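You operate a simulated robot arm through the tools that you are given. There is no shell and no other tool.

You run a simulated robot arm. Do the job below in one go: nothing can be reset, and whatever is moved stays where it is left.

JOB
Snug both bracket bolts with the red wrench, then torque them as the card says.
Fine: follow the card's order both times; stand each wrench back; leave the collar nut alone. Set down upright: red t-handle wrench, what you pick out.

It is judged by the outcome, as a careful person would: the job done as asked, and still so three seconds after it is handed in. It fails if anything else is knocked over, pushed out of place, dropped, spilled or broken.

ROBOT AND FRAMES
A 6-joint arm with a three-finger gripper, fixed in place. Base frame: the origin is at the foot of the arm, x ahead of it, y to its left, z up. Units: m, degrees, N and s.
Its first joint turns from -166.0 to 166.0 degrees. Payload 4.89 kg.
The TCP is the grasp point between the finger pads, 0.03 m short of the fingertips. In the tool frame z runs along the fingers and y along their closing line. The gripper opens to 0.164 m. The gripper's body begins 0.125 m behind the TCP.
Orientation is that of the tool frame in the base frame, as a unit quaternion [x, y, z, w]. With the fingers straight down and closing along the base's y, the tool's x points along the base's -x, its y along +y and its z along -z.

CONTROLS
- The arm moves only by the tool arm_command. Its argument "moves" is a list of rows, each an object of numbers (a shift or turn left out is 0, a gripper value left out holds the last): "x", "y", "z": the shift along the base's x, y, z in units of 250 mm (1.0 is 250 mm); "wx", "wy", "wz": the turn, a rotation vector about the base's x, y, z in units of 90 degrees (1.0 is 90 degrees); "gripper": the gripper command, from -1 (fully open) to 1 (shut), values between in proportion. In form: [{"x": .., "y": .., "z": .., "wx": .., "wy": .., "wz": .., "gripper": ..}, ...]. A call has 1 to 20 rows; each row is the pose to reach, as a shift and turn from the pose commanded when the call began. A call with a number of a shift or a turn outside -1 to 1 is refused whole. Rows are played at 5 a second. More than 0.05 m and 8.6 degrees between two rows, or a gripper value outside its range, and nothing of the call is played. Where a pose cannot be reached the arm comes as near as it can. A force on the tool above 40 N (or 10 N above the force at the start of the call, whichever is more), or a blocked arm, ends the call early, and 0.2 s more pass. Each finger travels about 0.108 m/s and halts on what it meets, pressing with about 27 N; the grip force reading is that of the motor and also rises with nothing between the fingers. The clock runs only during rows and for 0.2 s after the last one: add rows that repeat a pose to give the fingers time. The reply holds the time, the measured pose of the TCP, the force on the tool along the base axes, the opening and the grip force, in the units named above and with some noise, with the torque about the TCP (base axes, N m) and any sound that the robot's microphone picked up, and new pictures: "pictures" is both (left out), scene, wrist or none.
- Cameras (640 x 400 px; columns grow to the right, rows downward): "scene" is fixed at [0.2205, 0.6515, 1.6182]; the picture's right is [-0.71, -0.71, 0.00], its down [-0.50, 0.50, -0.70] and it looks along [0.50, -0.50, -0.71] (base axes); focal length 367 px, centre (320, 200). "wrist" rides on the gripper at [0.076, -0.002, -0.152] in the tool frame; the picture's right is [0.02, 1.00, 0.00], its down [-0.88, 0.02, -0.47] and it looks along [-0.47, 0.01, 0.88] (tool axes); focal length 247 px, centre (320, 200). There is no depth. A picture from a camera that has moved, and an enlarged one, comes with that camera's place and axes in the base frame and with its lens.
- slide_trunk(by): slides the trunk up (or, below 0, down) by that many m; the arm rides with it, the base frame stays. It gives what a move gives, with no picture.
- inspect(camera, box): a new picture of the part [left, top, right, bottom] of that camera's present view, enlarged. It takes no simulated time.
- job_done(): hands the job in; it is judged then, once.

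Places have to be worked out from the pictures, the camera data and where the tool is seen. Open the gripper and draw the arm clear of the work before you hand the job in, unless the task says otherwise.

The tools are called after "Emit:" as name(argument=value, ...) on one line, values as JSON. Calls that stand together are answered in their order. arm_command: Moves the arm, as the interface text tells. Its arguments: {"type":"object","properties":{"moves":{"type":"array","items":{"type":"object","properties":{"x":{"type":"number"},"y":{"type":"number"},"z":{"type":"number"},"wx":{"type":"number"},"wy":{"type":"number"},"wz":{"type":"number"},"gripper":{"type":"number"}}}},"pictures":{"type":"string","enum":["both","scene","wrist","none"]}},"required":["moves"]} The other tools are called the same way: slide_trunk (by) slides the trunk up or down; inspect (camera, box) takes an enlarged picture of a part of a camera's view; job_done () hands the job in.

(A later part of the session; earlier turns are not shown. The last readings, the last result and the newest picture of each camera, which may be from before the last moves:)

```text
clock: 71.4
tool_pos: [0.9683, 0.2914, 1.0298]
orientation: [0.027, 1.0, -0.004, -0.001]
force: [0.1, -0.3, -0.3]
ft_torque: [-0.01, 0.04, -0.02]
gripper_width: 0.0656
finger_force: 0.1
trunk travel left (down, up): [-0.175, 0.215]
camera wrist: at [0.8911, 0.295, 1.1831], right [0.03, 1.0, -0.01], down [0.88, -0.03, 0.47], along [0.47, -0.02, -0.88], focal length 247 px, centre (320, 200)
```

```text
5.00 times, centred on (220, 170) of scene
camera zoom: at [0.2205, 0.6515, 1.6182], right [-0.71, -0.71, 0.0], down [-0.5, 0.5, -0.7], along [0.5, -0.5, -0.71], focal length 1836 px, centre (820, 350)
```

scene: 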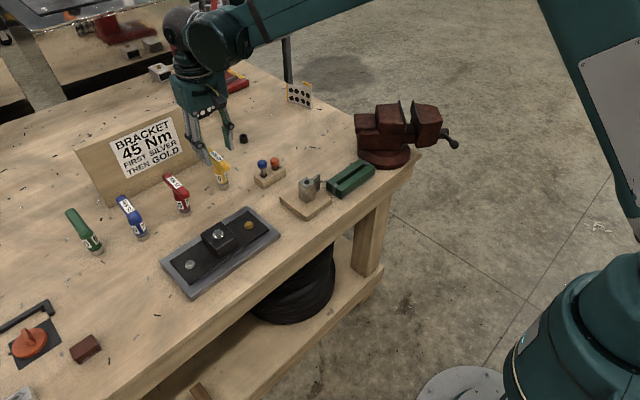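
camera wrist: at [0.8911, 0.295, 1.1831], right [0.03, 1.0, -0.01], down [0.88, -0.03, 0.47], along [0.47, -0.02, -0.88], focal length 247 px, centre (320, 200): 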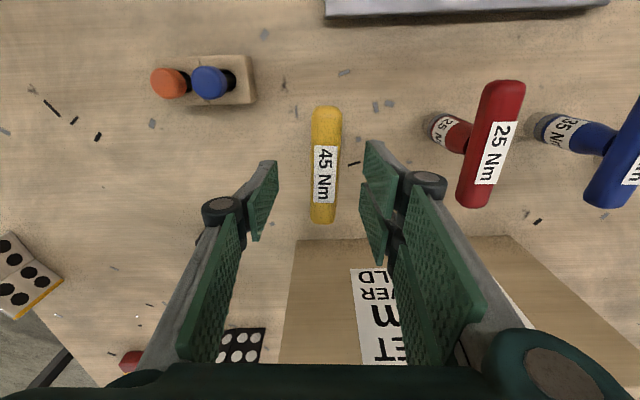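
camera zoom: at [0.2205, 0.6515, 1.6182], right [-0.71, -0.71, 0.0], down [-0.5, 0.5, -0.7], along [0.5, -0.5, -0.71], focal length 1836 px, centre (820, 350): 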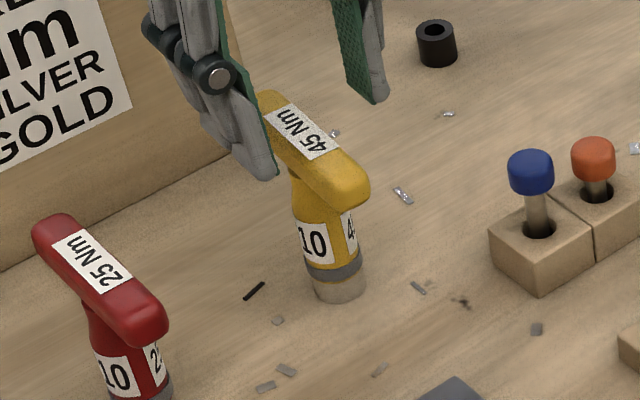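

The fingers straddle yellow with the bar parallel, needing about +4 mm y and +2 mm x. I adjust, lower to z≈0.970 and close.

Emit:
arm_command(moves=[{"x": 0.008, "y": 0.014}, {"x": 0.008, "y": 0.014, "z": -0.1}, {"x": 0.008, "y": 0.014, "z": -0.18}, {"x": 0.008, "y": 0.014, "z": -0.24}, {"x": 0.008, "y": 0.014, "z": -0.24}], pictures="wrist")

Emit:
inspect(camera="scene", box=[180, 130, 260, 210])

```text
clock: 72.6
tool_pos: [0.9679, 0.2958, 0.9687]
orientation: [0.027, 1.0, -0.003, -0.001]
force: [-0.6, 0.3, -0.5]
ft_torque: [-0.03, 0.0, 0.01]
gripper_width: 0.0655
finger_force: 0.2
trunk travel left (down, up): [-0.175, 0.215]
camera wrist: at [0.8914, 0.2991, 1.1222], right [0.03, 1.0, -0.01], down [0.88, -0.03, 0.47], along [0.47, -0.02, -0.88], focal length 247 px, centre (320, 200)
```

wrist: 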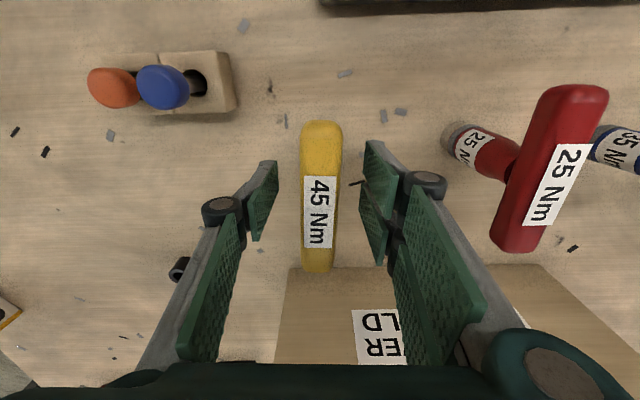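

```text
5.00 times, centred on (220, 170) of scene
camera zoom: at [0.2205, 0.6515, 1.6182], right [-0.71, -0.71, 0.0], down [-0.5, 0.5, -0.7], along [0.5, -0.5, -0.71], focal length 1836 px, centre (820, 350)
```

zoom: 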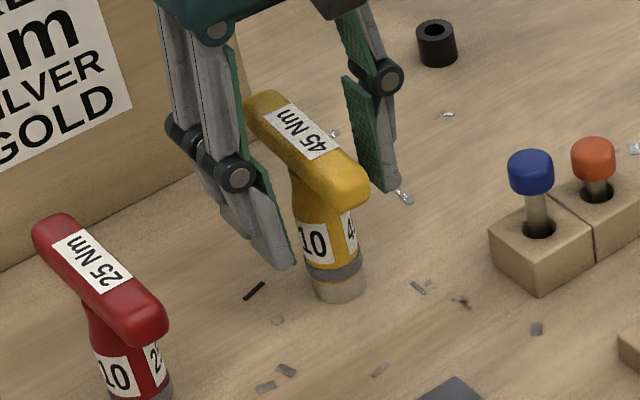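

Well centred. I close on the yellow bar.

Emit:
arm_command(moves=[{"x": 0.004, "gripper": 0.4}, {"x": 0.004, "gripper": 0.6}, {"x": 0.004, "gripper": 0.75}, {"x": 0.004, "gripper": 1.0}, {"x": 0.004, "gripper": 1.0}, {"x": 0.004, "gripper": 1.0}], pictures="wrist")

Emit:
inspect(camera="scene", box=[180, 130, 260, 210])

```text
clock: 74.0
tool_pos: [0.9698, 0.2971, 0.9688]
orientation: [0.028, 1.0, -0.003, -0.001]
force: [1.3, -0.4, -0.1]
ft_torque: [-0.05, -0.07, 0.01]
gripper_width: 0.0286
finger_force: 27.3
trunk travel left (down, up): [-0.175, 0.215]
camera wrist: at [0.892, 0.2989, 1.1218], right [0.03, 1.0, -0.01], down [0.88, -0.03, 0.47], along [0.47, -0.02, -0.88], focal length 247 px, centre (320, 200)
```

wrist: 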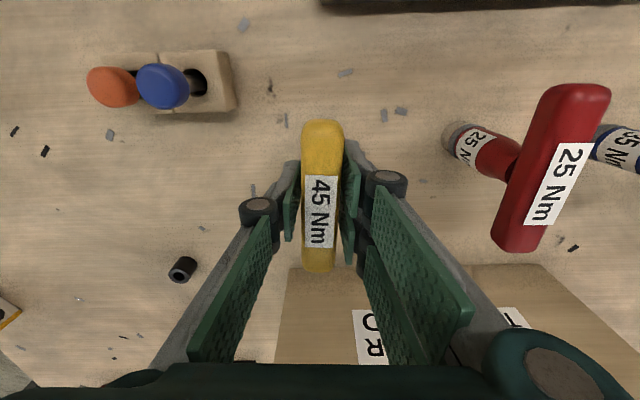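

```text
5.00 times, centred on (220, 170) of scene
camera zoom: at [0.2205, 0.6515, 1.6182], right [-0.71, -0.71, 0.0], down [-0.5, 0.5, -0.7], along [0.5, -0.5, -0.71], focal length 1836 px, centre (820, 350)
```

zoom: 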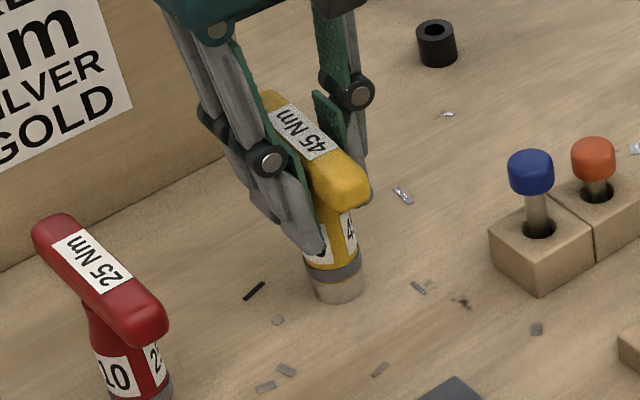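

Yellow is gripped at 28.6 mm. I lift it 12 cm.

Emit:
arm_command(moves=[{"z": 0.04}, {"z": 0.12}, {"z": 0.22}, {"z": 0.32}, {"z": 0.42}, {"z": 0.5}, {"z": 0.5}], pictures="scene")

Emit:
inspect(camera="scene", box=[150, 200, 290, 310])

Emit:
inspect(camera="scene", box=[174, 248, 206, 280])

Emit:
inspect(camera="scene", box=[233, 208, 265, 240])

```text
clock: 75.6
tool_pos: [0.9709, 0.2971, 1.0947]
orientation: [0.027, 1.0, -0.004, -0.002]
force: [-0.4, -0.7, -2.2]
ft_torque: [0.0, -0.04, 0.03]
gripper_width: 0.0284
finger_force: 27.2
trunk travel left (down, up): [-0.175, 0.215]
```

scene: 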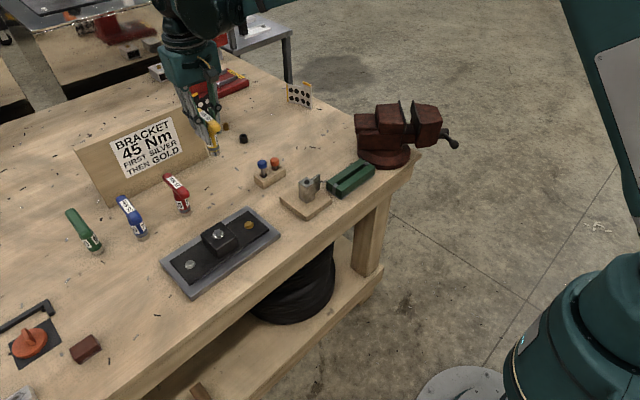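

```text
3.64 times, centred on (220, 255) of scene
camera zoom: at [0.2205, 0.6515, 1.6182], right [-0.71, -0.71, 0.0], down [-0.5, 0.5, -0.7], along [0.5, -0.5, -0.71], focal length 1335 px, centre (684, 0)
```

zoom: 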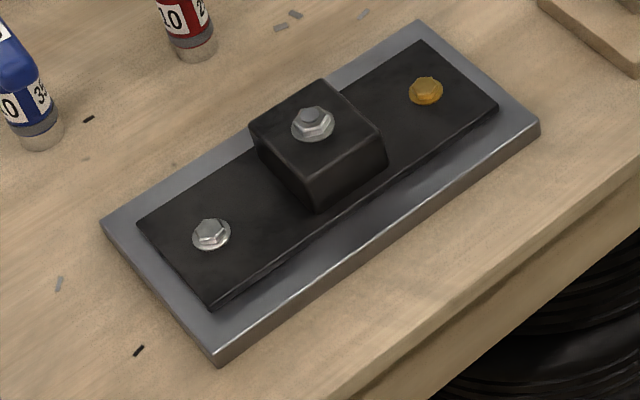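

```text
12.50 times, centred on (190, 264) of scene
camera zoom: at [0.2205, 0.6515, 1.6182], right [-0.71, -0.71, 0.0], down [-0.5, 0.5, -0.7], along [0.5, -0.5, -0.71], focal length 4589 px, centre (1945, -600)
```

zoom: 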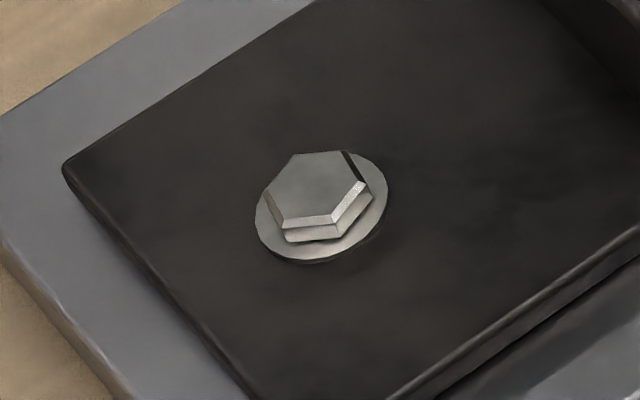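

```text
12.50 times, centred on (249, 224) of scene
camera zoom: at [0.2205, 0.6515, 1.6182], right [-0.71, -0.71, 0.0], down [-0.5, 0.5, -0.7], along [0.5, -0.5, -0.71], focal length 4589 px, centre (1208, -100)
```

zoom: 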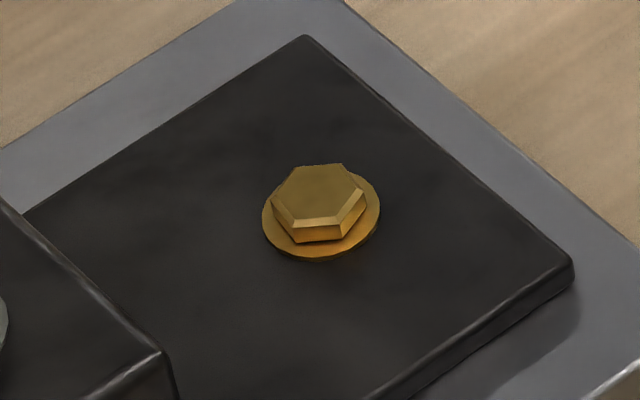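

Yellow is up. From the hex positions, a tool angle near +48° should match the silver head, with plenty of clockwise range left. I carry it over silver, turning on the way.

Emit:
arm_command(moves=[{"x": -0.06, "y": 0.07, "wz": 0.05}, {"x": -0.16, "y": 0.18, "wz": 0.12}, {"x": -0.26, "y": 0.295, "wz": 0.19}, {"x": -0.36, "y": 0.41, "wz": 0.27}, {"x": -0.46, "y": 0.52, "wz": 0.35}, {"x": -0.56, "y": 0.635, "wz": 0.42}, {"x": -0.66, "y": 0.75, "wz": 0.49}, {"x": -0.73, "y": 0.83, "wz": 0.55}, {"x": -0.768, "y": 0.872, "wz": 0.567}, {"x": -0.768, "y": 0.872, "wz": 0.567}, {"x": -0.768, "y": 0.872, "wz": 0.567}], pictures="scene")

Emit:
inspect(camera="scene", box=[140, 190, 240, 290])

```text
clock: 78.0
tool_pos: [0.779, 0.5158, 1.0928]
orientation: [-0.405, 0.914, -0.003, 0.001]
force: [-0.4, -0.2, -2.9]
ft_torque: [0.0, 0.0, -0.02]
gripper_width: 0.0287
finger_force: 27.2
trunk travel left (down, up): [-0.175, 0.215]
```

scene: 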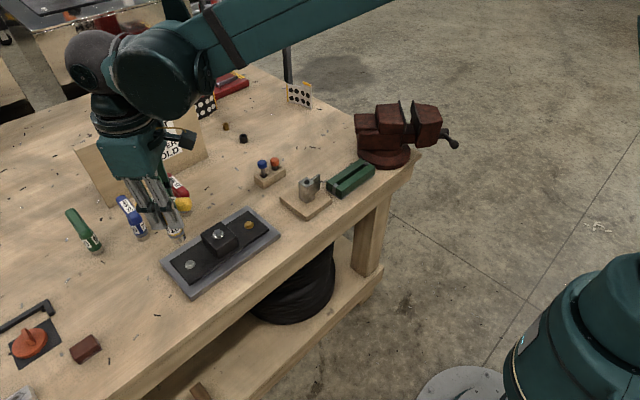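

```text
4.00 times, centred on (190, 240) of scene
camera zoom: at [0.2205, 0.6515, 1.6182], right [-0.71, -0.71, 0.0], down [-0.5, 0.5, -0.7], along [0.5, -0.5, -0.71], focal length 1469 px, centre (840, 40)
```

zoom: 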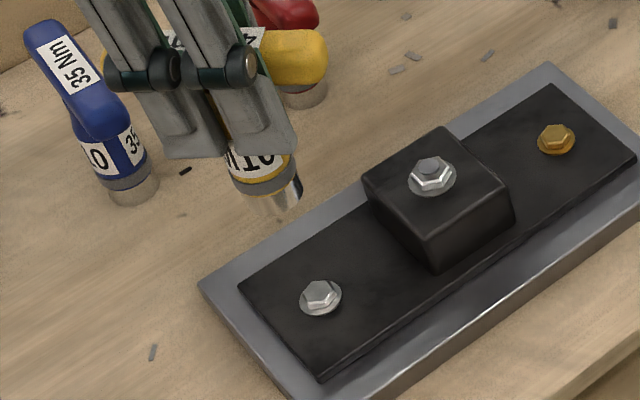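

Over silver. Seating is expected at TCP z≈0.995, so I lower to about 1.015 and check alignment.

Emit:
arm_command(moves=[{"z": -0.08}, {"z": -0.16}, {"z": -0.23}, {"z": -0.28}, {"z": -0.308}, {"z": -0.308}, {"z": -0.308}], pictures="none")

Emit:
inspect(camera="scene", box=[174, 248, 206, 280])

```text
clock: 79.6
tool_pos: [0.7768, 0.5138, 1.0147]
orientation: [-0.406, 0.914, -0.003, 0.001]
force: [0.0, 0.4, -3.6]
ft_torque: [-0.01, 0.0, 0.02]
gripper_width: 0.0285
finger_force: 26.9
trunk travel left (down, up): [-0.175, 0.215]
```

```text
12.50 times, centred on (190, 264) of scene
camera zoom: at [0.2205, 0.6515, 1.6182], right [-0.71, -0.71, 0.0], down [-0.5, 0.5, -0.7], along [0.5, -0.5, -0.71], focal length 4589 px, centre (1945, -600)
```

zoom: 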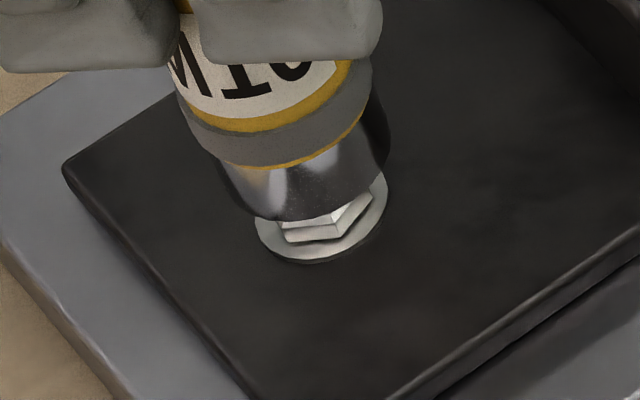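

Alignment is within about 1 mm. I lower 14 mm in small steps.

Emit:
arm_command(moves=[{"z": -0.008}, {"z": -0.016}, {"z": -0.024}, {"z": -0.032}, {"z": -0.04}, {"z": -0.048}, {"z": -0.056}, {"z": -0.056}], pictures="none")

Emit:
inspect(camera="scene", box=[174, 248, 206, 280])

```text
clock: 81.4
tool_pos: [0.7779, 0.5142, 1.0025]
orientation: [-0.406, 0.914, -0.003, 0.001]
force: [0.5, 0.6, -3.0]
ft_torque: [0.03, 0.03, -0.02]
gripper_width: 0.0286
finger_force: 26.8
trunk travel left (down, up): [-0.175, 0.215]
```

```text
12.50 times, centred on (190, 264) of scene
camera zoom: at [0.2205, 0.6515, 1.6182], right [-0.71, -0.71, 0.0], down [-0.5, 0.5, -0.7], along [0.5, -0.5, -0.71], focal length 4589 px, centre (1945, -600)
```

zoom: 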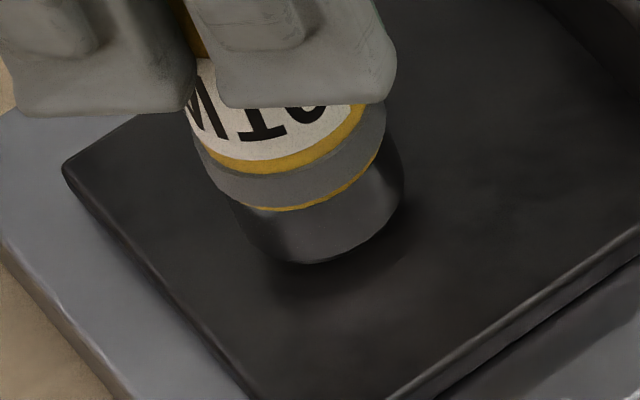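

The socket has gone over the head without contact. I lower the last millimetres to seat it.

Emit:
arm_command(moves=[{"z": -0.006}, {"z": -0.012}, {"z": -0.018}, {"z": -0.018}], pictures="none")

Emit:
arm_command(moves=[{"z": -0.003}, {"z": -0.006}, {"z": -0.006}], pictures="none")

```text
clock: 82.4
tool_pos: [0.7785, 0.5138, 0.9971]
orientation: [-0.406, 0.914, -0.004, 0.001]
force: [0.9, 1.1, -3.2]
ft_torque: [0.09, -0.11, -0.03]
gripper_width: 0.0284
finger_force: 26.8
trunk travel left (down, up): [-0.175, 0.215]
```

```text
clock: 83.2
tool_pos: [0.7776, 0.5138, 0.9951]
orientation: [-0.406, 0.914, -0.004, 0.001]
force: [5.7, 5.2, -0.7]
ft_torque: [0.4, -0.54, 0.02]
gripper_width: 0.0285
finger_force: 26.7
trunk travel left (down, up): [-0.175, 0.215]
```

A small sideways load (5.7, 5.2 N) shows the socket should shift towards +x and +y. I shift 0.8 mm each way and lower 0.75 mm.

Emit:
arm_command(moves=[{"x": 0.003, "y": 0.003}, {"x": 0.003, "y": 0.003, "z": -0.002}, {"x": 0.003, "y": 0.003, "z": -0.003}, {"x": 0.003, "y": 0.003, "z": -0.003}], pictures="none")

```text
clock: 84.2
tool_pos: [0.779, 0.5142, 0.9945]
orientation: [-0.406, 0.914, -0.003, 0.001]
force: [-2.3, 0.3, 5.3]
ft_torque: [-0.21, 0.32, -0.03]
gripper_width: 0.0285
finger_force: 27.1
trunk travel left (down, up): [-0.175, 0.215]
```

Seated with light load. I turn clockwise in short stretches, checking the ring each time.

Emit:
arm_command(moves=[{"wz": -0.03}, {"wz": -0.06}, {"wz": -0.09}, {"wz": -0.12}, {"wz": -0.15}], pictures="none")

Emit:
inspect(camera="scene", box=[170, 235, 210, 275])

```text
clock: 85.4
tool_pos: [0.7765, 0.5136, 0.9945]
orientation: [-0.296, 0.955, -0.003, 0.0]
force: [0.5, 0.0, 0.9]
ft_torque: [0.02, -0.02, 0.2]
gripper_width: 0.0286
finger_force: 27.1
trunk travel left (down, up): [-0.175, 0.215]
```

```text
10.00 times, centred on (190, 255) of scene
camera zoom: at [0.2205, 0.6515, 1.6182], right [-0.71, -0.71, 0.0], down [-0.5, 0.5, -0.7], along [0.5, -0.5, -0.71], focal length 3672 px, centre (1620, -350)
```

zoom: 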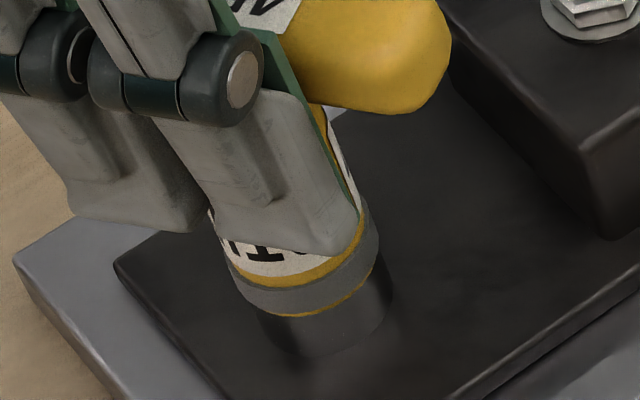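

Torque is already 0.20 N m after 13° and the ring is not lit. I go on in smaller bites.

Emit:
arm_command(moves=[{"wz": -0.03}, {"wz": -0.06}], pictures="none")

Emit:
inspect(camera="scene", box=[170, 235, 210, 275])

```text
clock: 86.0
tool_pos: [0.778, 0.5134, 0.996]
orientation: [-0.251, 0.968, -0.003, 0.0]
force: [0.2, 1.1, -2.5]
ft_torque: [-0.02, -0.03, 0.3]
gripper_width: 0.0282
finger_force: 27.0
trunk travel left (down, up): [-0.175, 0.215]
```

```text
10.00 times, centred on (190, 255) of scene
camera zoom: at [0.2205, 0.6515, 1.6182], right [-0.71, -0.71, 0.0], down [-0.5, 0.5, -0.7], along [0.5, -0.5, -0.71], focal length 3672 px, centre (1620, -350)
```

zoom: 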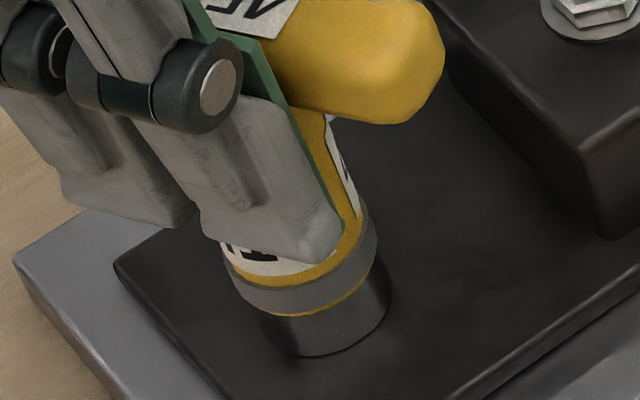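

Torque is 0.30 N m and rising, ring still grey. I continue in 2.7° steps.

Emit:
arm_command(moves=[{"wz": -0.03}, {"wz": -0.05}], pictures="none")

Emit:
inspect(camera="scene", box=[170, 235, 210, 275])

```text
clock: 86.6
tool_pos: [0.7781, 0.5134, 0.995]
orientation: [-0.212, 0.977, -0.003, 0.0]
force: [-0.9, 0.1, -2.9]
ft_torque: [0.0, -0.03, 0.26]
gripper_width: 0.0285
finger_force: 26.9
trunk travel left (down, up): [-0.175, 0.215]
```

```text
10.00 times, centred on (190, 255) of scene
camera zoom: at [0.2205, 0.6515, 1.6182], right [-0.71, -0.71, 0.0], down [-0.5, 0.5, -0.7], along [0.5, -0.5, -0.71], focal length 3672 px, centre (1620, -350)
```

zoom: 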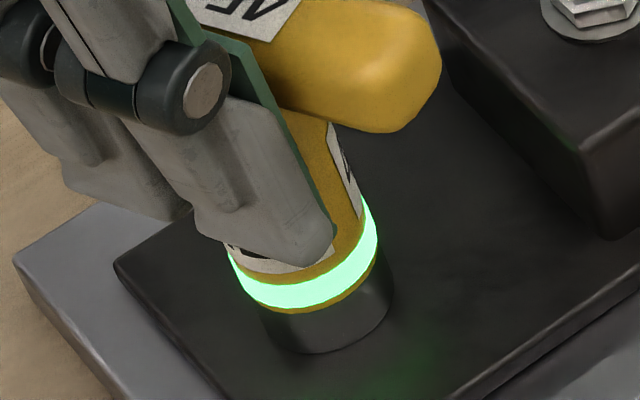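

Green at 45 Nm on silver. I stop turning and lift straight off.

Emit:
arm_command(moves=[{"z": 0.01}, {"z": 0.03}, {"z": 0.06}, {"z": 0.12}, {"z": 0.2}, {"z": 0.3}, {"z": 0.4}, {"z": 0.4}], pictures="none")

Emit:
arm_command(moves=[{"y": -0.06, "wz": 0.06}, {"y": -0.14, "wz": 0.13}, {"y": -0.22, "wz": 0.2}, {"y": -0.3, "wz": 0.27}, {"y": -0.38, "wz": 0.34}, {"y": -0.46, "wz": 0.41}, {"y": -0.54, "wz": 0.48}, {"y": -0.62, "wz": 0.55}, {"y": -0.675, "wz": 0.617, "x": 0.002}, {"y": -0.675, "wz": 0.617, "x": 0.002}, {"y": -0.675, "wz": 0.617, "x": 0.002}], pictures="both")

Emit:
inspect(camera="scene", box=[210, 150, 290, 240])

```text
clock: 88.4
tool_pos: [0.7769, 0.5144, 1.0956]
orientation: [-0.212, 0.977, -0.004, 0.0]
force: [-1.3, -0.6, -2.3]
ft_torque: [0.01, -0.03, -0.01]
gripper_width: 0.0279
finger_force: 26.8
trunk travel left (down, up): [-0.175, 0.215]
```

```text
clock: 90.8
tool_pos: [0.7773, 0.345, 1.0941]
orientation: [-0.643, 0.766, -0.002, 0.001]
force: [0.5, -0.5, -2.5]
ft_torque: [0.01, 0.03, 0.02]
gripper_width: 0.0283
finger_force: 27.5
trunk travel left (down, up): [-0.175, 0.215]
camera wrist: at [0.7638, 0.2682, 1.2471], right [-0.99, 0.15, -0.01], down [0.13, 0.87, 0.47], along [0.08, 0.47, -0.88], focal length 247 px, centre (320, 200)
```

scene: 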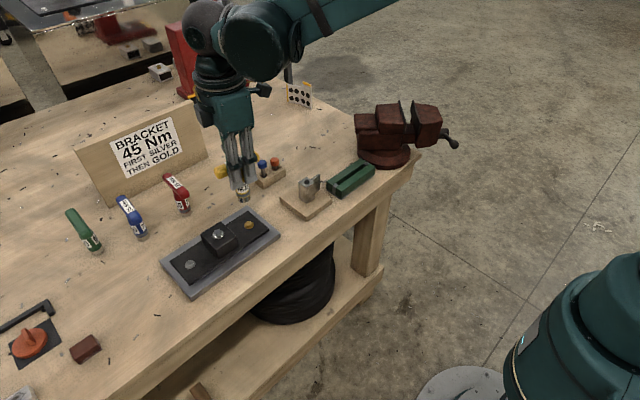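
wrist: 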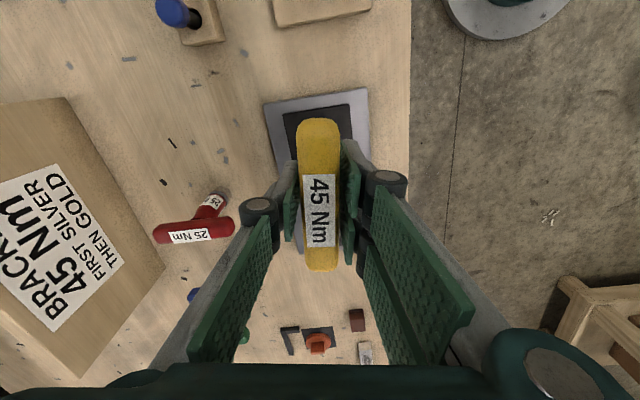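

```text
4.44 times, centred on (250, 195) of scene
camera zoom: at [0.2205, 0.6515, 1.6182], right [-0.71, -0.71, 0.0], down [-0.5, 0.5, -0.7], along [0.5, -0.5, -0.71], focal length 1632 px, centre (631, 222)
```

zoom: 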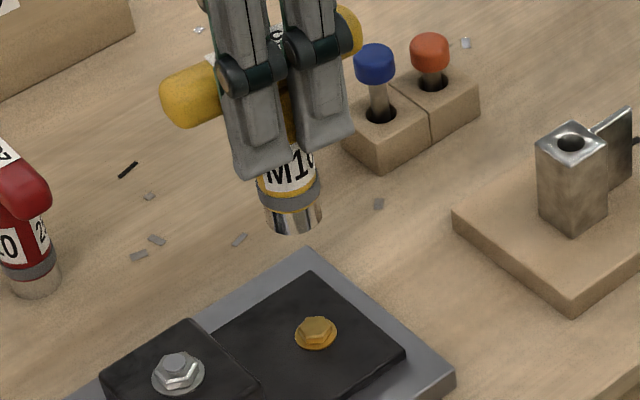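

The yellow wrench is over gold. I lower to about 1.014 and check alignment.

Emit:
arm_command(moves=[{"x": 0.004, "z": -0.08}, {"x": 0.004, "z": -0.16}, {"x": 0.004, "z": -0.23}, {"x": 0.004, "z": -0.28}, {"x": 0.004, "z": -0.32}, {"x": 0.004, "z": -0.32}, {"x": 0.004, "z": -0.32}], pictures="none")

Emit:
inspect(camera="scene", box=[233, 208, 265, 240])

```text
clock: 92.4
tool_pos: [0.7809, 0.3452, 1.0139]
orientation: [-0.643, 0.766, -0.003, 0.001]
force: [0.6, 0.4, -3.3]
ft_torque: [-0.05, -0.01, -0.03]
gripper_width: 0.0283
finger_force: 26.7
trunk travel left (down, up): [-0.175, 0.215]
```

```text
12.50 times, centred on (249, 224) of scene
camera zoom: at [0.2205, 0.6515, 1.6182], right [-0.71, -0.71, 0.0], down [-0.5, 0.5, -0.7], along [0.5, -0.5, -0.71], focal length 4589 px, centre (1208, -100)
```

zoom: 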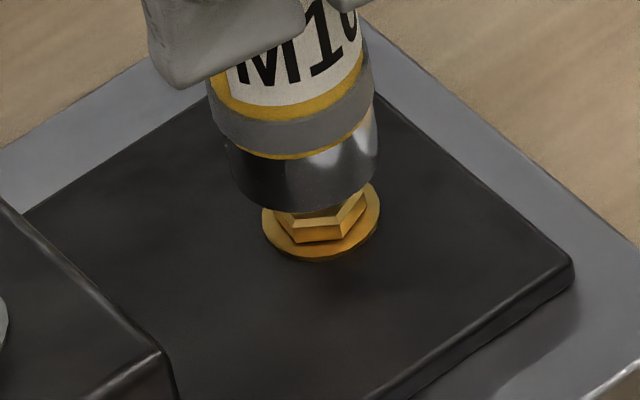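

Alignment is within about 1–1.5 mm; I correct x by -1 mm and y by -0.5 mm while lowering 13 mm.

Emit:
arm_command(moves=[{"x": -0.004, "y": -0.002, "z": -0.008}, {"x": -0.004, "y": -0.002, "z": -0.016}, {"x": -0.004, "y": -0.002, "z": -0.024}, {"x": -0.004, "y": -0.002, "z": -0.032}, {"x": -0.004, "y": -0.002, "z": -0.04}, {"x": -0.004, "y": -0.002, "z": -0.048}, {"x": -0.004, "y": -0.002, "z": -0.052}, {"x": -0.004, "y": -0.002, "z": -0.052}], pictures="none")

Emit:
inspect(camera="scene", box=[233, 208, 265, 240])

```text
clock: 94.2
tool_pos: [0.7783, 0.3447, 1.0011]
orientation: [-0.642, 0.766, -0.002, 0.002]
force: [-0.1, -0.6, -3.2]
ft_torque: [-0.01, -0.01, 0.02]
gripper_width: 0.0284
finger_force: 26.6
trunk travel left (down, up): [-0.175, 0.215]
```

```text
12.50 times, centred on (249, 224) of scene
camera zoom: at [0.2205, 0.6515, 1.6182], right [-0.71, -0.71, 0.0], down [-0.5, 0.5, -0.7], along [0.5, -0.5, -0.71], focal length 4589 px, centre (1208, -100)
```

zoom: 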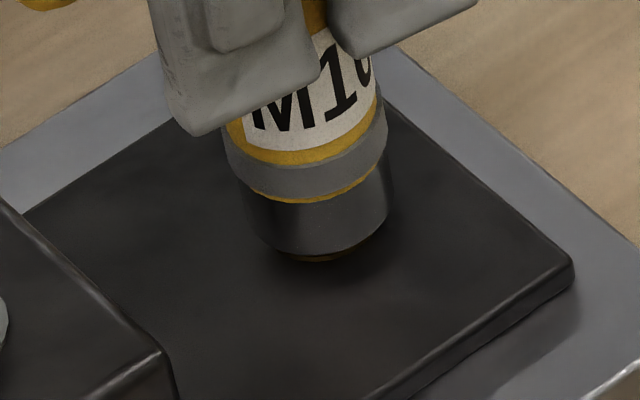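

Over the head with no contact. I lower 5 mm, then fine steps to seat.

Emit:
arm_command(moves=[{"z": -0.006}, {"z": -0.012}, {"z": -0.018}, {"z": -0.018}], pictures="none")

Emit:
arm_command(moves=[{"z": -0.003}, {"z": -0.006}, {"z": -0.006}], pictures="none")

```text
clock: 95.2
tool_pos: [0.7777, 0.3447, 0.9972]
orientation: [-0.642, 0.766, -0.003, 0.001]
force: [3.8, -0.2, -3.8]
ft_torque: [-0.07, -0.36, 0.0]
gripper_width: 0.0285
finger_force: 27.2
trunk travel left (down, up): [-0.175, 0.215]
```

```text
clock: 96.0
tool_pos: [0.7785, 0.3456, 0.9958]
orientation: [-0.644, 0.765, -0.003, 0.002]
force: [1.2, -0.6, -3.6]
ft_torque: [-0.02, -0.08, 0.0]
gripper_width: 0.0288
finger_force: 26.8
trunk travel left (down, up): [-0.175, 0.215]
```

Emit:
arm_command(moves=[{"x": 0.002, "z": -0.002}, {"x": 0.002, "z": -0.004}, {"x": 0.002, "z": -0.006}, {"x": 0.002, "z": -0.006}], pictures="none")

```text
clock: 97.0
tool_pos: [0.7787, 0.3454, 0.9954]
orientation: [-0.643, 0.766, -0.003, 0.002]
force: [-1.0, 0.4, -2.4]
ft_torque: [0.05, 0.02, -0.01]
gripper_width: 0.0285
finger_force: 26.0
trunk travel left (down, up): [-0.175, 0.215]
```

Not quite touching down yet. I go another 1 mm.

Emit:
arm_command(moves=[{"z": -0.002}, {"z": -0.004}, {"z": -0.005}, {"z": -0.005}], pictures="none")

Emit:
inspect(camera="scene", box=[233, 208, 265, 240])

```text
clock: 98.0
tool_pos: [0.7805, 0.3447, 0.9944]
orientation: [-0.643, 0.766, -0.003, 0.003]
force: [5.3, -4.7, 22.6]
ft_torque: [-0.14, -0.24, -0.01]
gripper_width: 0.0285
finger_force: 27.1
trunk travel left (down, up): [-0.175, 0.215]
```

```text
12.50 times, centred on (249, 224) of scene
camera zoom: at [0.2205, 0.6515, 1.6182], right [-0.71, -0.71, 0.0], down [-0.5, 0.5, -0.7], along [0.5, -0.5, -0.71], focal length 4589 px, centre (1208, -100)
```

zoom: 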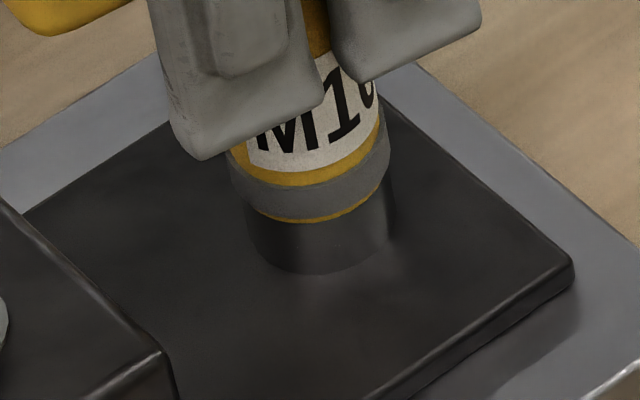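

Seated at about 25 N. I ease up 0.5 mm and turn clockwise in short stretches.

Emit:
arm_command(moves=[{"z": 0.002, "wz": -0.03}, {"z": 0.002, "wz": -0.06}, {"z": 0.002, "wz": -0.09}, {"z": 0.002, "wz": -0.12}, {"z": 0.002, "wz": -0.15}], pictures="none")

Emit:
inspect(camera="scene", box=[229, 195, 269, 235])

```text
clock: 99.2
tool_pos: [0.779, 0.346, 0.9946]
orientation: [-0.548, 0.836, -0.003, 0.001]
force: [2.0, 4.0, 8.9]
ft_torque: [0.27, -0.22, 0.33]
gripper_width: 0.0286
finger_force: 26.8
trunk travel left (down, up): [-0.175, 0.215]
```

```text
10.00 times, centred on (249, 215) of scene
camera zoom: at [0.2205, 0.6515, 1.6182], right [-0.71, -0.71, 0.0], down [-0.5, 0.5, -0.7], along [0.5, -0.5, -0.71], focal length 3672 px, centre (1030, 50)
```

zoom: 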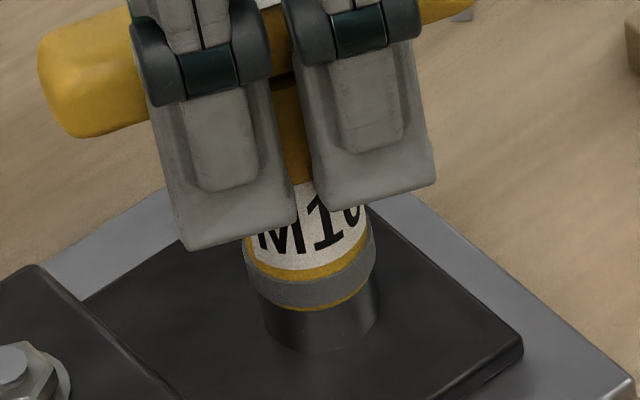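

Torque is 0.33 N m and the ring is not lit. I continue in 2.7° steps.

Emit:
arm_command(moves=[{"wz": -0.03}, {"wz": -0.05}], pictures="none")

Emit:
inspect(camera="scene", box=[229, 195, 269, 235])

```text
clock: 99.8
tool_pos: [0.7784, 0.3444, 0.9945]
orientation: [-0.515, 0.857, -0.004, 0.001]
force: [0.8, 2.3, 6.2]
ft_torque: [0.21, -0.17, 0.32]
gripper_width: 0.0284
finger_force: 26.9
trunk travel left (down, up): [-0.175, 0.215]
```

```text
10.00 times, centred on (249, 215) of scene
camera zoom: at [0.2205, 0.6515, 1.6182], right [-0.71, -0.71, 0.0], down [-0.5, 0.5, -0.7], along [0.5, -0.5, -0.71], focal length 3672 px, centre (1030, 50)
```

zoom: 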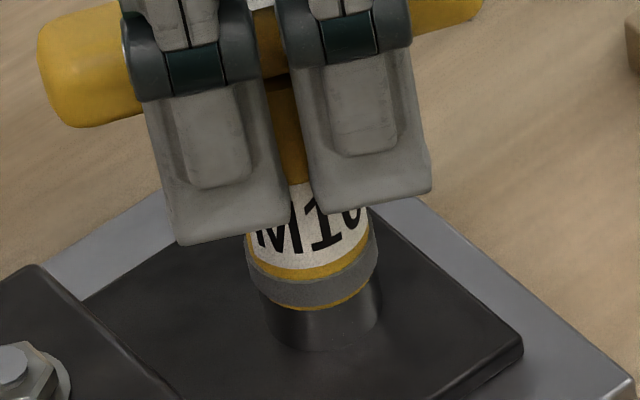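

Still grey; the bar lags slightly in the grip. I continue in small steps.

Emit:
arm_command(moves=[{"wz": -0.03}, {"wz": -0.06}], pictures="wrist")

Emit:
inspect(camera="scene", box=[229, 195, 269, 235])

```text
clock: 100.4
tool_pos: [0.7788, 0.3452, 0.9936]
orientation: [-0.475, 0.88, -0.003, 0.002]
force: [2.6, 3.8, 12.4]
ft_torque: [0.19, -0.32, 0.39]
gripper_width: 0.0284
finger_force: 27.4
trunk travel left (down, up): [-0.175, 0.215]
camera wrist: at [0.7374, 0.2802, 1.1471], right [-0.85, 0.53, -0.01], down [0.47, 0.75, 0.47], along [0.26, 0.4, -0.88], focal length 247 px, centre (320, 200)
```

wrist: 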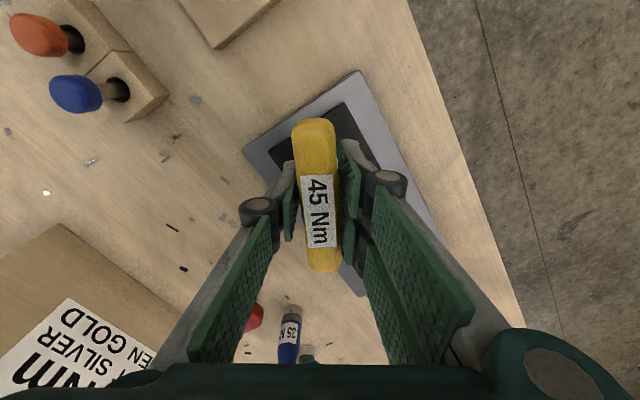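

```text
10.00 times, centred on (249, 215) of scene
camera zoom: at [0.2205, 0.6515, 1.6182], right [-0.71, -0.71, 0.0], down [-0.5, 0.5, -0.7], along [0.5, -0.5, -0.71], focal length 3672 px, centre (1030, 50)
```

zoom: 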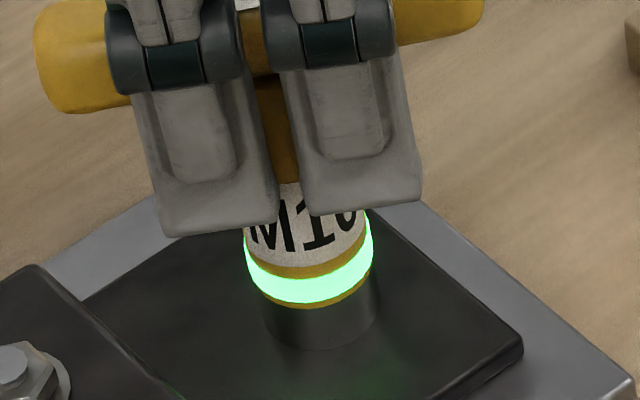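

Green at 45 Nm on gold. I lift straight off.

Emit:
arm_command(moves=[{"z": 0.01}, {"z": 0.03}, {"z": 0.06}, {"z": 0.12}, {"z": 0.2}, {"z": 0.3}, {"z": 0.4}, {"z": 0.42}, {"z": 0.42}], pictures="none")

Emit:
arm_command(moves=[{"x": 0.06, "y": -0.015, "wz": -0.06}, {"x": 0.15, "y": -0.038, "wz": -0.14}, {"x": 0.24, "y": -0.061, "wz": -0.22}, {"x": 0.33, "y": -0.084, "wz": -0.3}, {"x": 0.42, "y": -0.107, "wz": -0.38}, {"x": 0.51, "y": -0.13, "wz": -0.46}, {"x": 0.6, "y": -0.153, "wz": -0.54}, {"x": 0.68, "y": -0.174, "wz": -0.62}, {"x": 0.74, "y": -0.189, "wz": -0.69}, {"x": 0.76, "y": -0.194, "wz": -0.719}, {"x": 0.76, "y": -0.194, "wz": -0.719}, {"x": 0.76, "y": -0.194, "wz": -0.719}], pictures="both")

Emit:
inspect(camera="scene", box=[160, 110, 260, 220])

```text
clock: 102.4
tool_pos: [0.7795, 0.347, 1.0991]
orientation: [-0.474, 0.881, -0.004, 0.001]
force: [1.3, 0.6, -2.6]
ft_torque: [0.01, 0.0, 0.04]
gripper_width: 0.0282
finger_force: 26.9
trunk travel left (down, up): [-0.175, 0.215]
```

```text
clock: 105.0
tool_pos: [0.9701, 0.2984, 1.1002]
orientation: [0.071, 0.997, -0.004, -0.002]
force: [0.9, 0.1, -3.3]
ft_torque: [-0.01, 0.0, -0.03]
gripper_width: 0.0286
finger_force: 26.6
trunk travel left (down, up): [-0.175, 0.215]
camera wrist: at [0.894, 0.3073, 1.2532], right [0.12, 0.99, -0.01], down [0.88, -0.1, 0.47], along [0.47, -0.06, -0.88], focal length 247 px, centre (320, 200)
```

scene: 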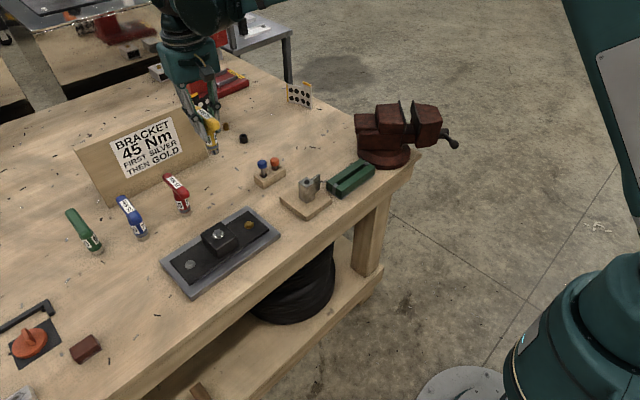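
wrist: 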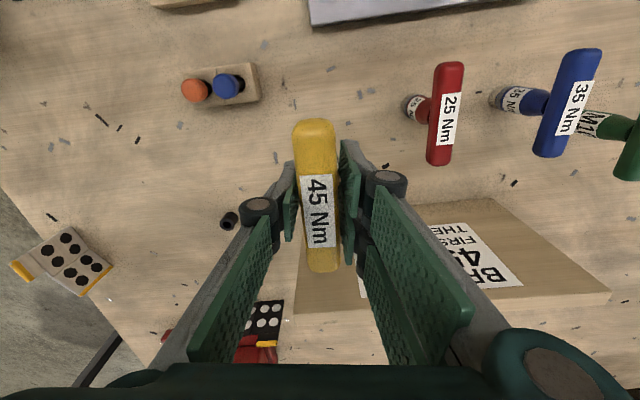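

```text
3.64 times, centred on (210, 165) of scene
camera zoom: at [0.2205, 0.6515, 1.6182], right [-0.71, -0.71, 0.0], down [-0.5, 0.5, -0.7], along [0.5, -0.5, -0.71], focal length 1335 px, centre (720, 327)
```

zoom: 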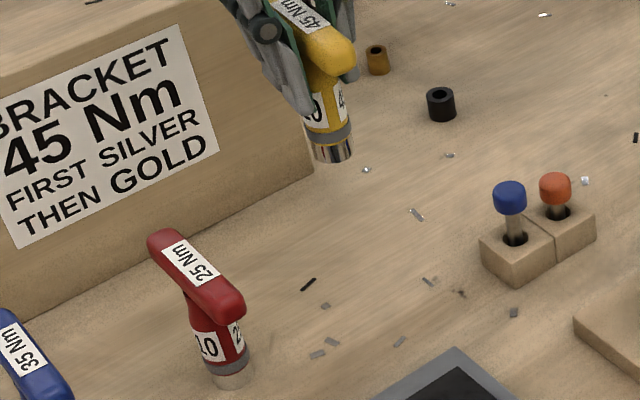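

Yellow is over its home spot. I lower 11.7 cm and check before touching down.

Emit:
arm_command(moves=[{"y": -0.003, "z": -0.1}, {"y": -0.003, "z": -0.2}, {"y": -0.003, "z": -0.3}, {"y": -0.003, "z": -0.39}, {"y": -0.003, "z": -0.44}, {"y": -0.003, "z": -0.47}, {"y": -0.003, "z": -0.47}], pictures="none")

Emit:
inspect(camera="scene", box=[180, 130, 260, 210])

```text
clock: 106.6
tool_pos: [0.9693, 0.2964, 0.9811]
orientation: [0.07, 0.998, -0.004, -0.001]
force: [-0.2, -0.4, -3.6]
ft_torque: [-0.02, -0.01, 0.01]
gripper_width: 0.0282
finger_force: 27.2
trunk travel left (down, up): [-0.175, 0.215]
```

```text
5.00 times, centred on (220, 170) of scene
camera zoom: at [0.2205, 0.6515, 1.6182], right [-0.71, -0.71, 0.0], down [-0.5, 0.5, -0.7], along [0.5, -0.5, -0.71], focal length 1836 px, centre (820, 350)
```

zoom: 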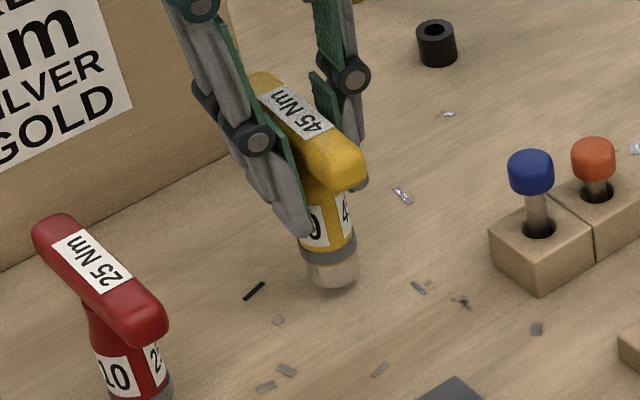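

About 1 cm remains. I lower 9 mm, then in fine steps.

Emit:
arm_command(moves=[{"z": -0.012}, {"z": -0.024}, {"z": -0.036}, {"z": -0.036}], pictures="none")

Emit:
arm_command(moves=[{"z": -0.003}, {"z": -0.006}, {"z": -0.009}, {"z": -0.009}], pictures="none")

```text
clock: 107.6
tool_pos: [0.9697, 0.2966, 0.9727]
orientation: [0.07, 0.998, -0.003, -0.001]
force: [0.1, 0.1, -2.8]
ft_torque: [0.02, 0.03, 0.0]
gripper_width: 0.0284
finger_force: 27.1
trunk travel left (down, up): [-0.175, 0.215]
```

```text
clock: 108.6
tool_pos: [0.9707, 0.295, 0.9704]
orientation: [0.07, 0.998, -0.003, -0.001]
force: [0.3, -0.1, -3.3]
ft_torque: [-0.03, 0.01, -0.02]
gripper_width: 0.0286
finger_force: 26.9
trunk travel left (down, up): [-0.175, 0.215]
```

Emit:
arm_command(moves=[{"z": -0.002}, {"z": -0.004}, {"z": -0.006}, {"z": -0.006}], pictures="none")

Emit:
inspect(camera="scene", box=[190, 150, 250, 210])

```text
clock: 109.6
tool_pos: [0.969, 0.2959, 0.9693]
orientation: [0.071, 0.997, -0.004, -0.001]
force: [-0.2, 0.1, -2.6]
ft_torque: [0.03, -0.04, -0.03]
gripper_width: 0.0284
finger_force: 26.8
trunk travel left (down, up): [-0.175, 0.215]
```

```text
6.67 times, centred on (220, 180) of scene
camera zoom: at [0.2205, 0.6515, 1.6182], right [-0.71, -0.71, 0.0], down [-0.5, 0.5, -0.7], along [0.5, -0.5, -0.71], focal length 2448 px, centre (987, 333)
```

zoom: 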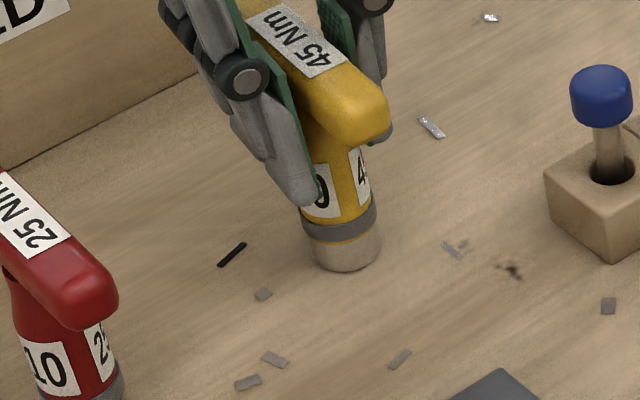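

Very near the table. I creep 1.5 mm to contact.

Emit:
arm_command(moves=[{"z": -0.002}, {"z": -0.004}, {"z": -0.006}, {"z": -0.006}], pictures="none")

```text
clock: 110.6
tool_pos: [0.9686, 0.2961, 0.9677]
orientation: [0.07, 0.998, -0.003, -0.002]
force: [-0.7, -1.7, 1.7]
ft_torque: [-0.21, 0.06, 0.0]
gripper_width: 0.0286
finger_force: 27.2
trunk travel left (down, up): [-0.175, 0.215]
```

Light contact (about 4.5 N). I open the fingers gently.

Emit:
arm_command(moves=[{"z": -0.001}, {"z": -0.001, "gripper": 0.62}, {"z": -0.001, "gripper": 0.5}, {"z": -0.001, "gripper": 0.3}, {"z": -0.001, "gripper": 0.2}, {"z": -0.001, "gripper": 0.2}], pictures="both")

Emit:
inspect(camera="scene", box=[170, 140, 250, 220])

```text
clock: 112.0
tool_pos: [0.9692, 0.2965, 0.9663]
orientation: [0.069, 0.998, -0.003, -0.002]
force: [0.4, -0.7, 0.2]
ft_torque: [0.0, 0.0, 0.02]
gripper_width: 0.0653
finger_force: 0.0
trunk travel left (down, up): [-0.175, 0.215]
camera wrist: at [0.8931, 0.3057, 1.1205], right [0.12, 0.99, -0.01], down [0.88, -0.1, 0.47], along [0.47, -0.06, -0.88], focal length 247 px, centre (320, 200)
```

scene: 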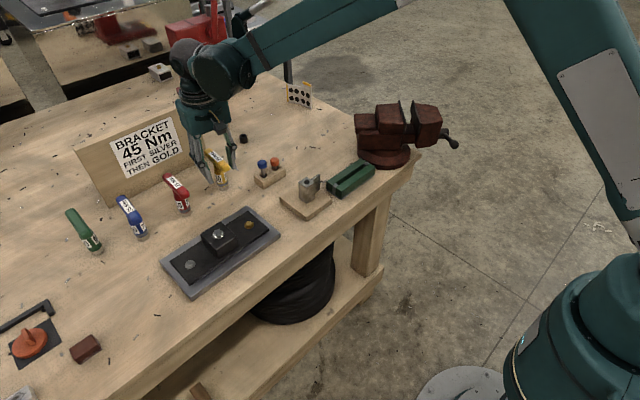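
wrist: 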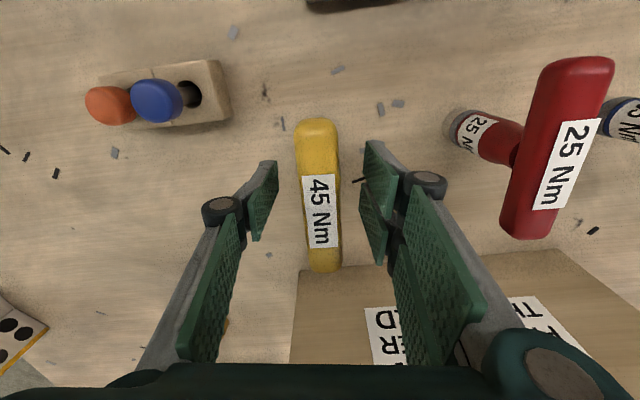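

```text
5.00 times, centred on (210, 180) of scene
camera zoom: at [0.2205, 0.6515, 1.6182], right [-0.71, -0.71, 0.0], down [-0.5, 0.5, -0.7], along [0.5, -0.5, -0.71], focal length 1836 px, centre (870, 300)
```

zoom: 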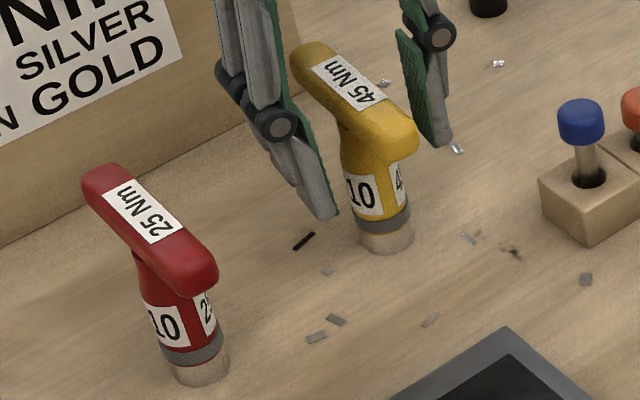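

Yellow stands upright and free. I rise straight up and draw the arm back over the clear area, opening the gripper once well above everything.

Emit:
arm_command(moves=[{"z": 0.1}, {"z": 0.25}, {"z": 0.4}, {"z": 0.55}, {"z": 0.7}, {"z": 0.82}, {"x": -0.15, "z": 0.82}, {"x": -0.33, "z": 0.82}, {"x": -0.52, "z": 0.82, "gripper": -0.2}, {"x": -0.7, "z": 0.82, "gripper": -0.6}, {"x": -0.88, "z": 0.82, "gripper": -1.0}, {"x": -1.0, "z": 0.82, "gripper": -1.0}, {"x": -1.0, "z": 0.82, "gripper": -1.0}], pictures="none")

Emit:
arm_command(moves=[{"x": -0.15, "y": -0.12}, {"x": -0.3, "y": -0.24}, {"x": -0.45, "y": -0.36}, {"x": -0.6, "y": -0.48}, {"x": -0.68, "y": -0.6}, {"x": -0.68, "y": -0.72}, {"x": -0.68, "y": -0.72}, {"x": -0.68, "y": -0.72}], pictures="both")

Emit:
inspect(camera="scene", box=[60, 130, 290, 310])

Emit:
inspect(camera="scene", box=[150, 200, 290, 310])

```text
clock: 114.8
tool_pos: [0.718, 0.2952, 1.1723]
orientation: [0.07, 0.998, -0.004, 0.0]
force: [-2.4, -0.1, 0.7]
ft_torque: [0.02, -0.15, -0.01]
gripper_width: 0.1637
finger_force: 0.0
trunk travel left (down, up): [-0.175, 0.215]
```

```text
clock: 116.6
tool_pos: [0.5509, 0.1147, 1.1721]
orientation: [0.07, 0.998, -0.004, -0.001]
force: [-0.6, 0.2, -0.3]
ft_torque: [-0.01, 0.01, -0.02]
gripper_width: 0.1639
finger_force: 0.0
trunk travel left (down, up): [-0.175, 0.215]
camera wrist: at [0.4736, 0.1236, 1.3258], right [0.12, 0.99, -0.01], down [0.88, -0.1, 0.47], along [0.47, -0.06, -0.88], focal length 247 px, centre (320, 200)
```

scene: 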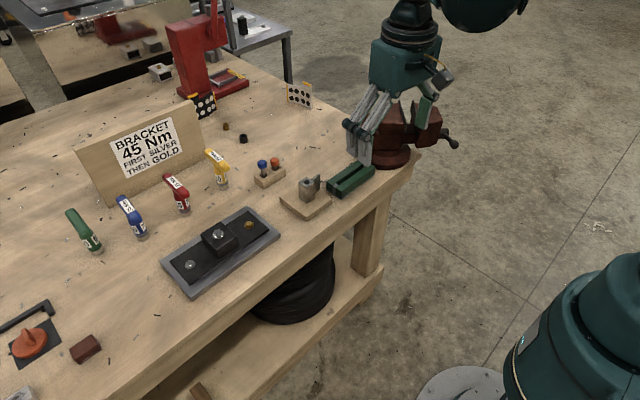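
wrist: 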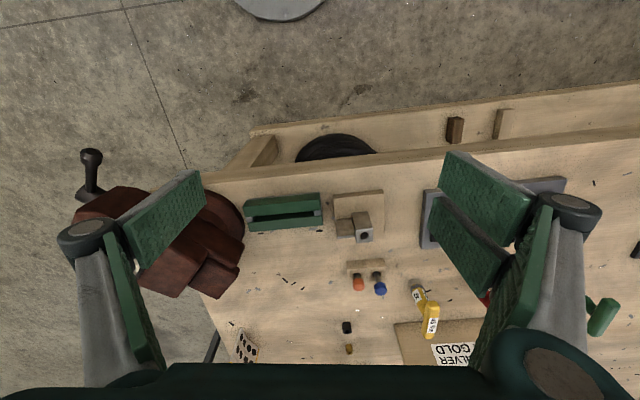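

```text
2.22 times, centred on (175, 220) of scene
camera zoom: at [0.2205, 0.6515, 1.6182], right [-0.71, -0.71, 0.0], down [-0.5, 0.5, -0.7], along [0.5, -0.5, -0.71], focal length 816 px, centre (642, 156)
```

zoom: 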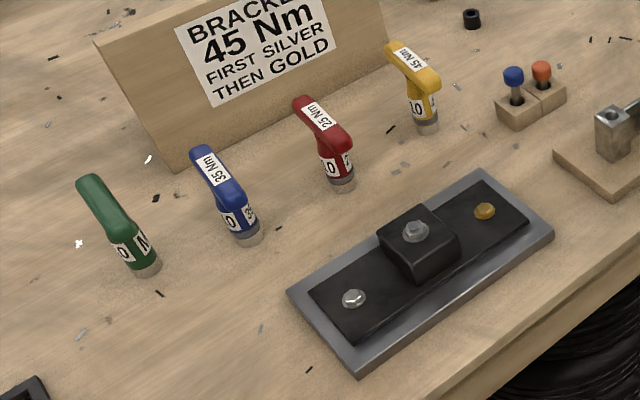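

```text
3.64 times, centred on (220, 255) of scene
camera zoom: at [0.2205, 0.6515, 1.6182], right [-0.71, -0.71, 0.0], down [-0.5, 0.5, -0.7], along [0.5, -0.5, -0.71], focal length 1335 px, centre (684, 0)
```

zoom: 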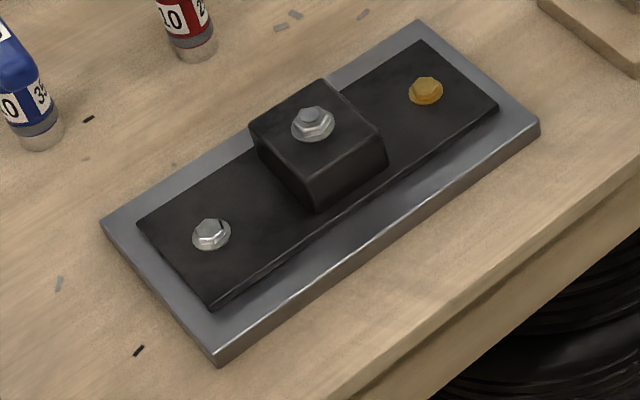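

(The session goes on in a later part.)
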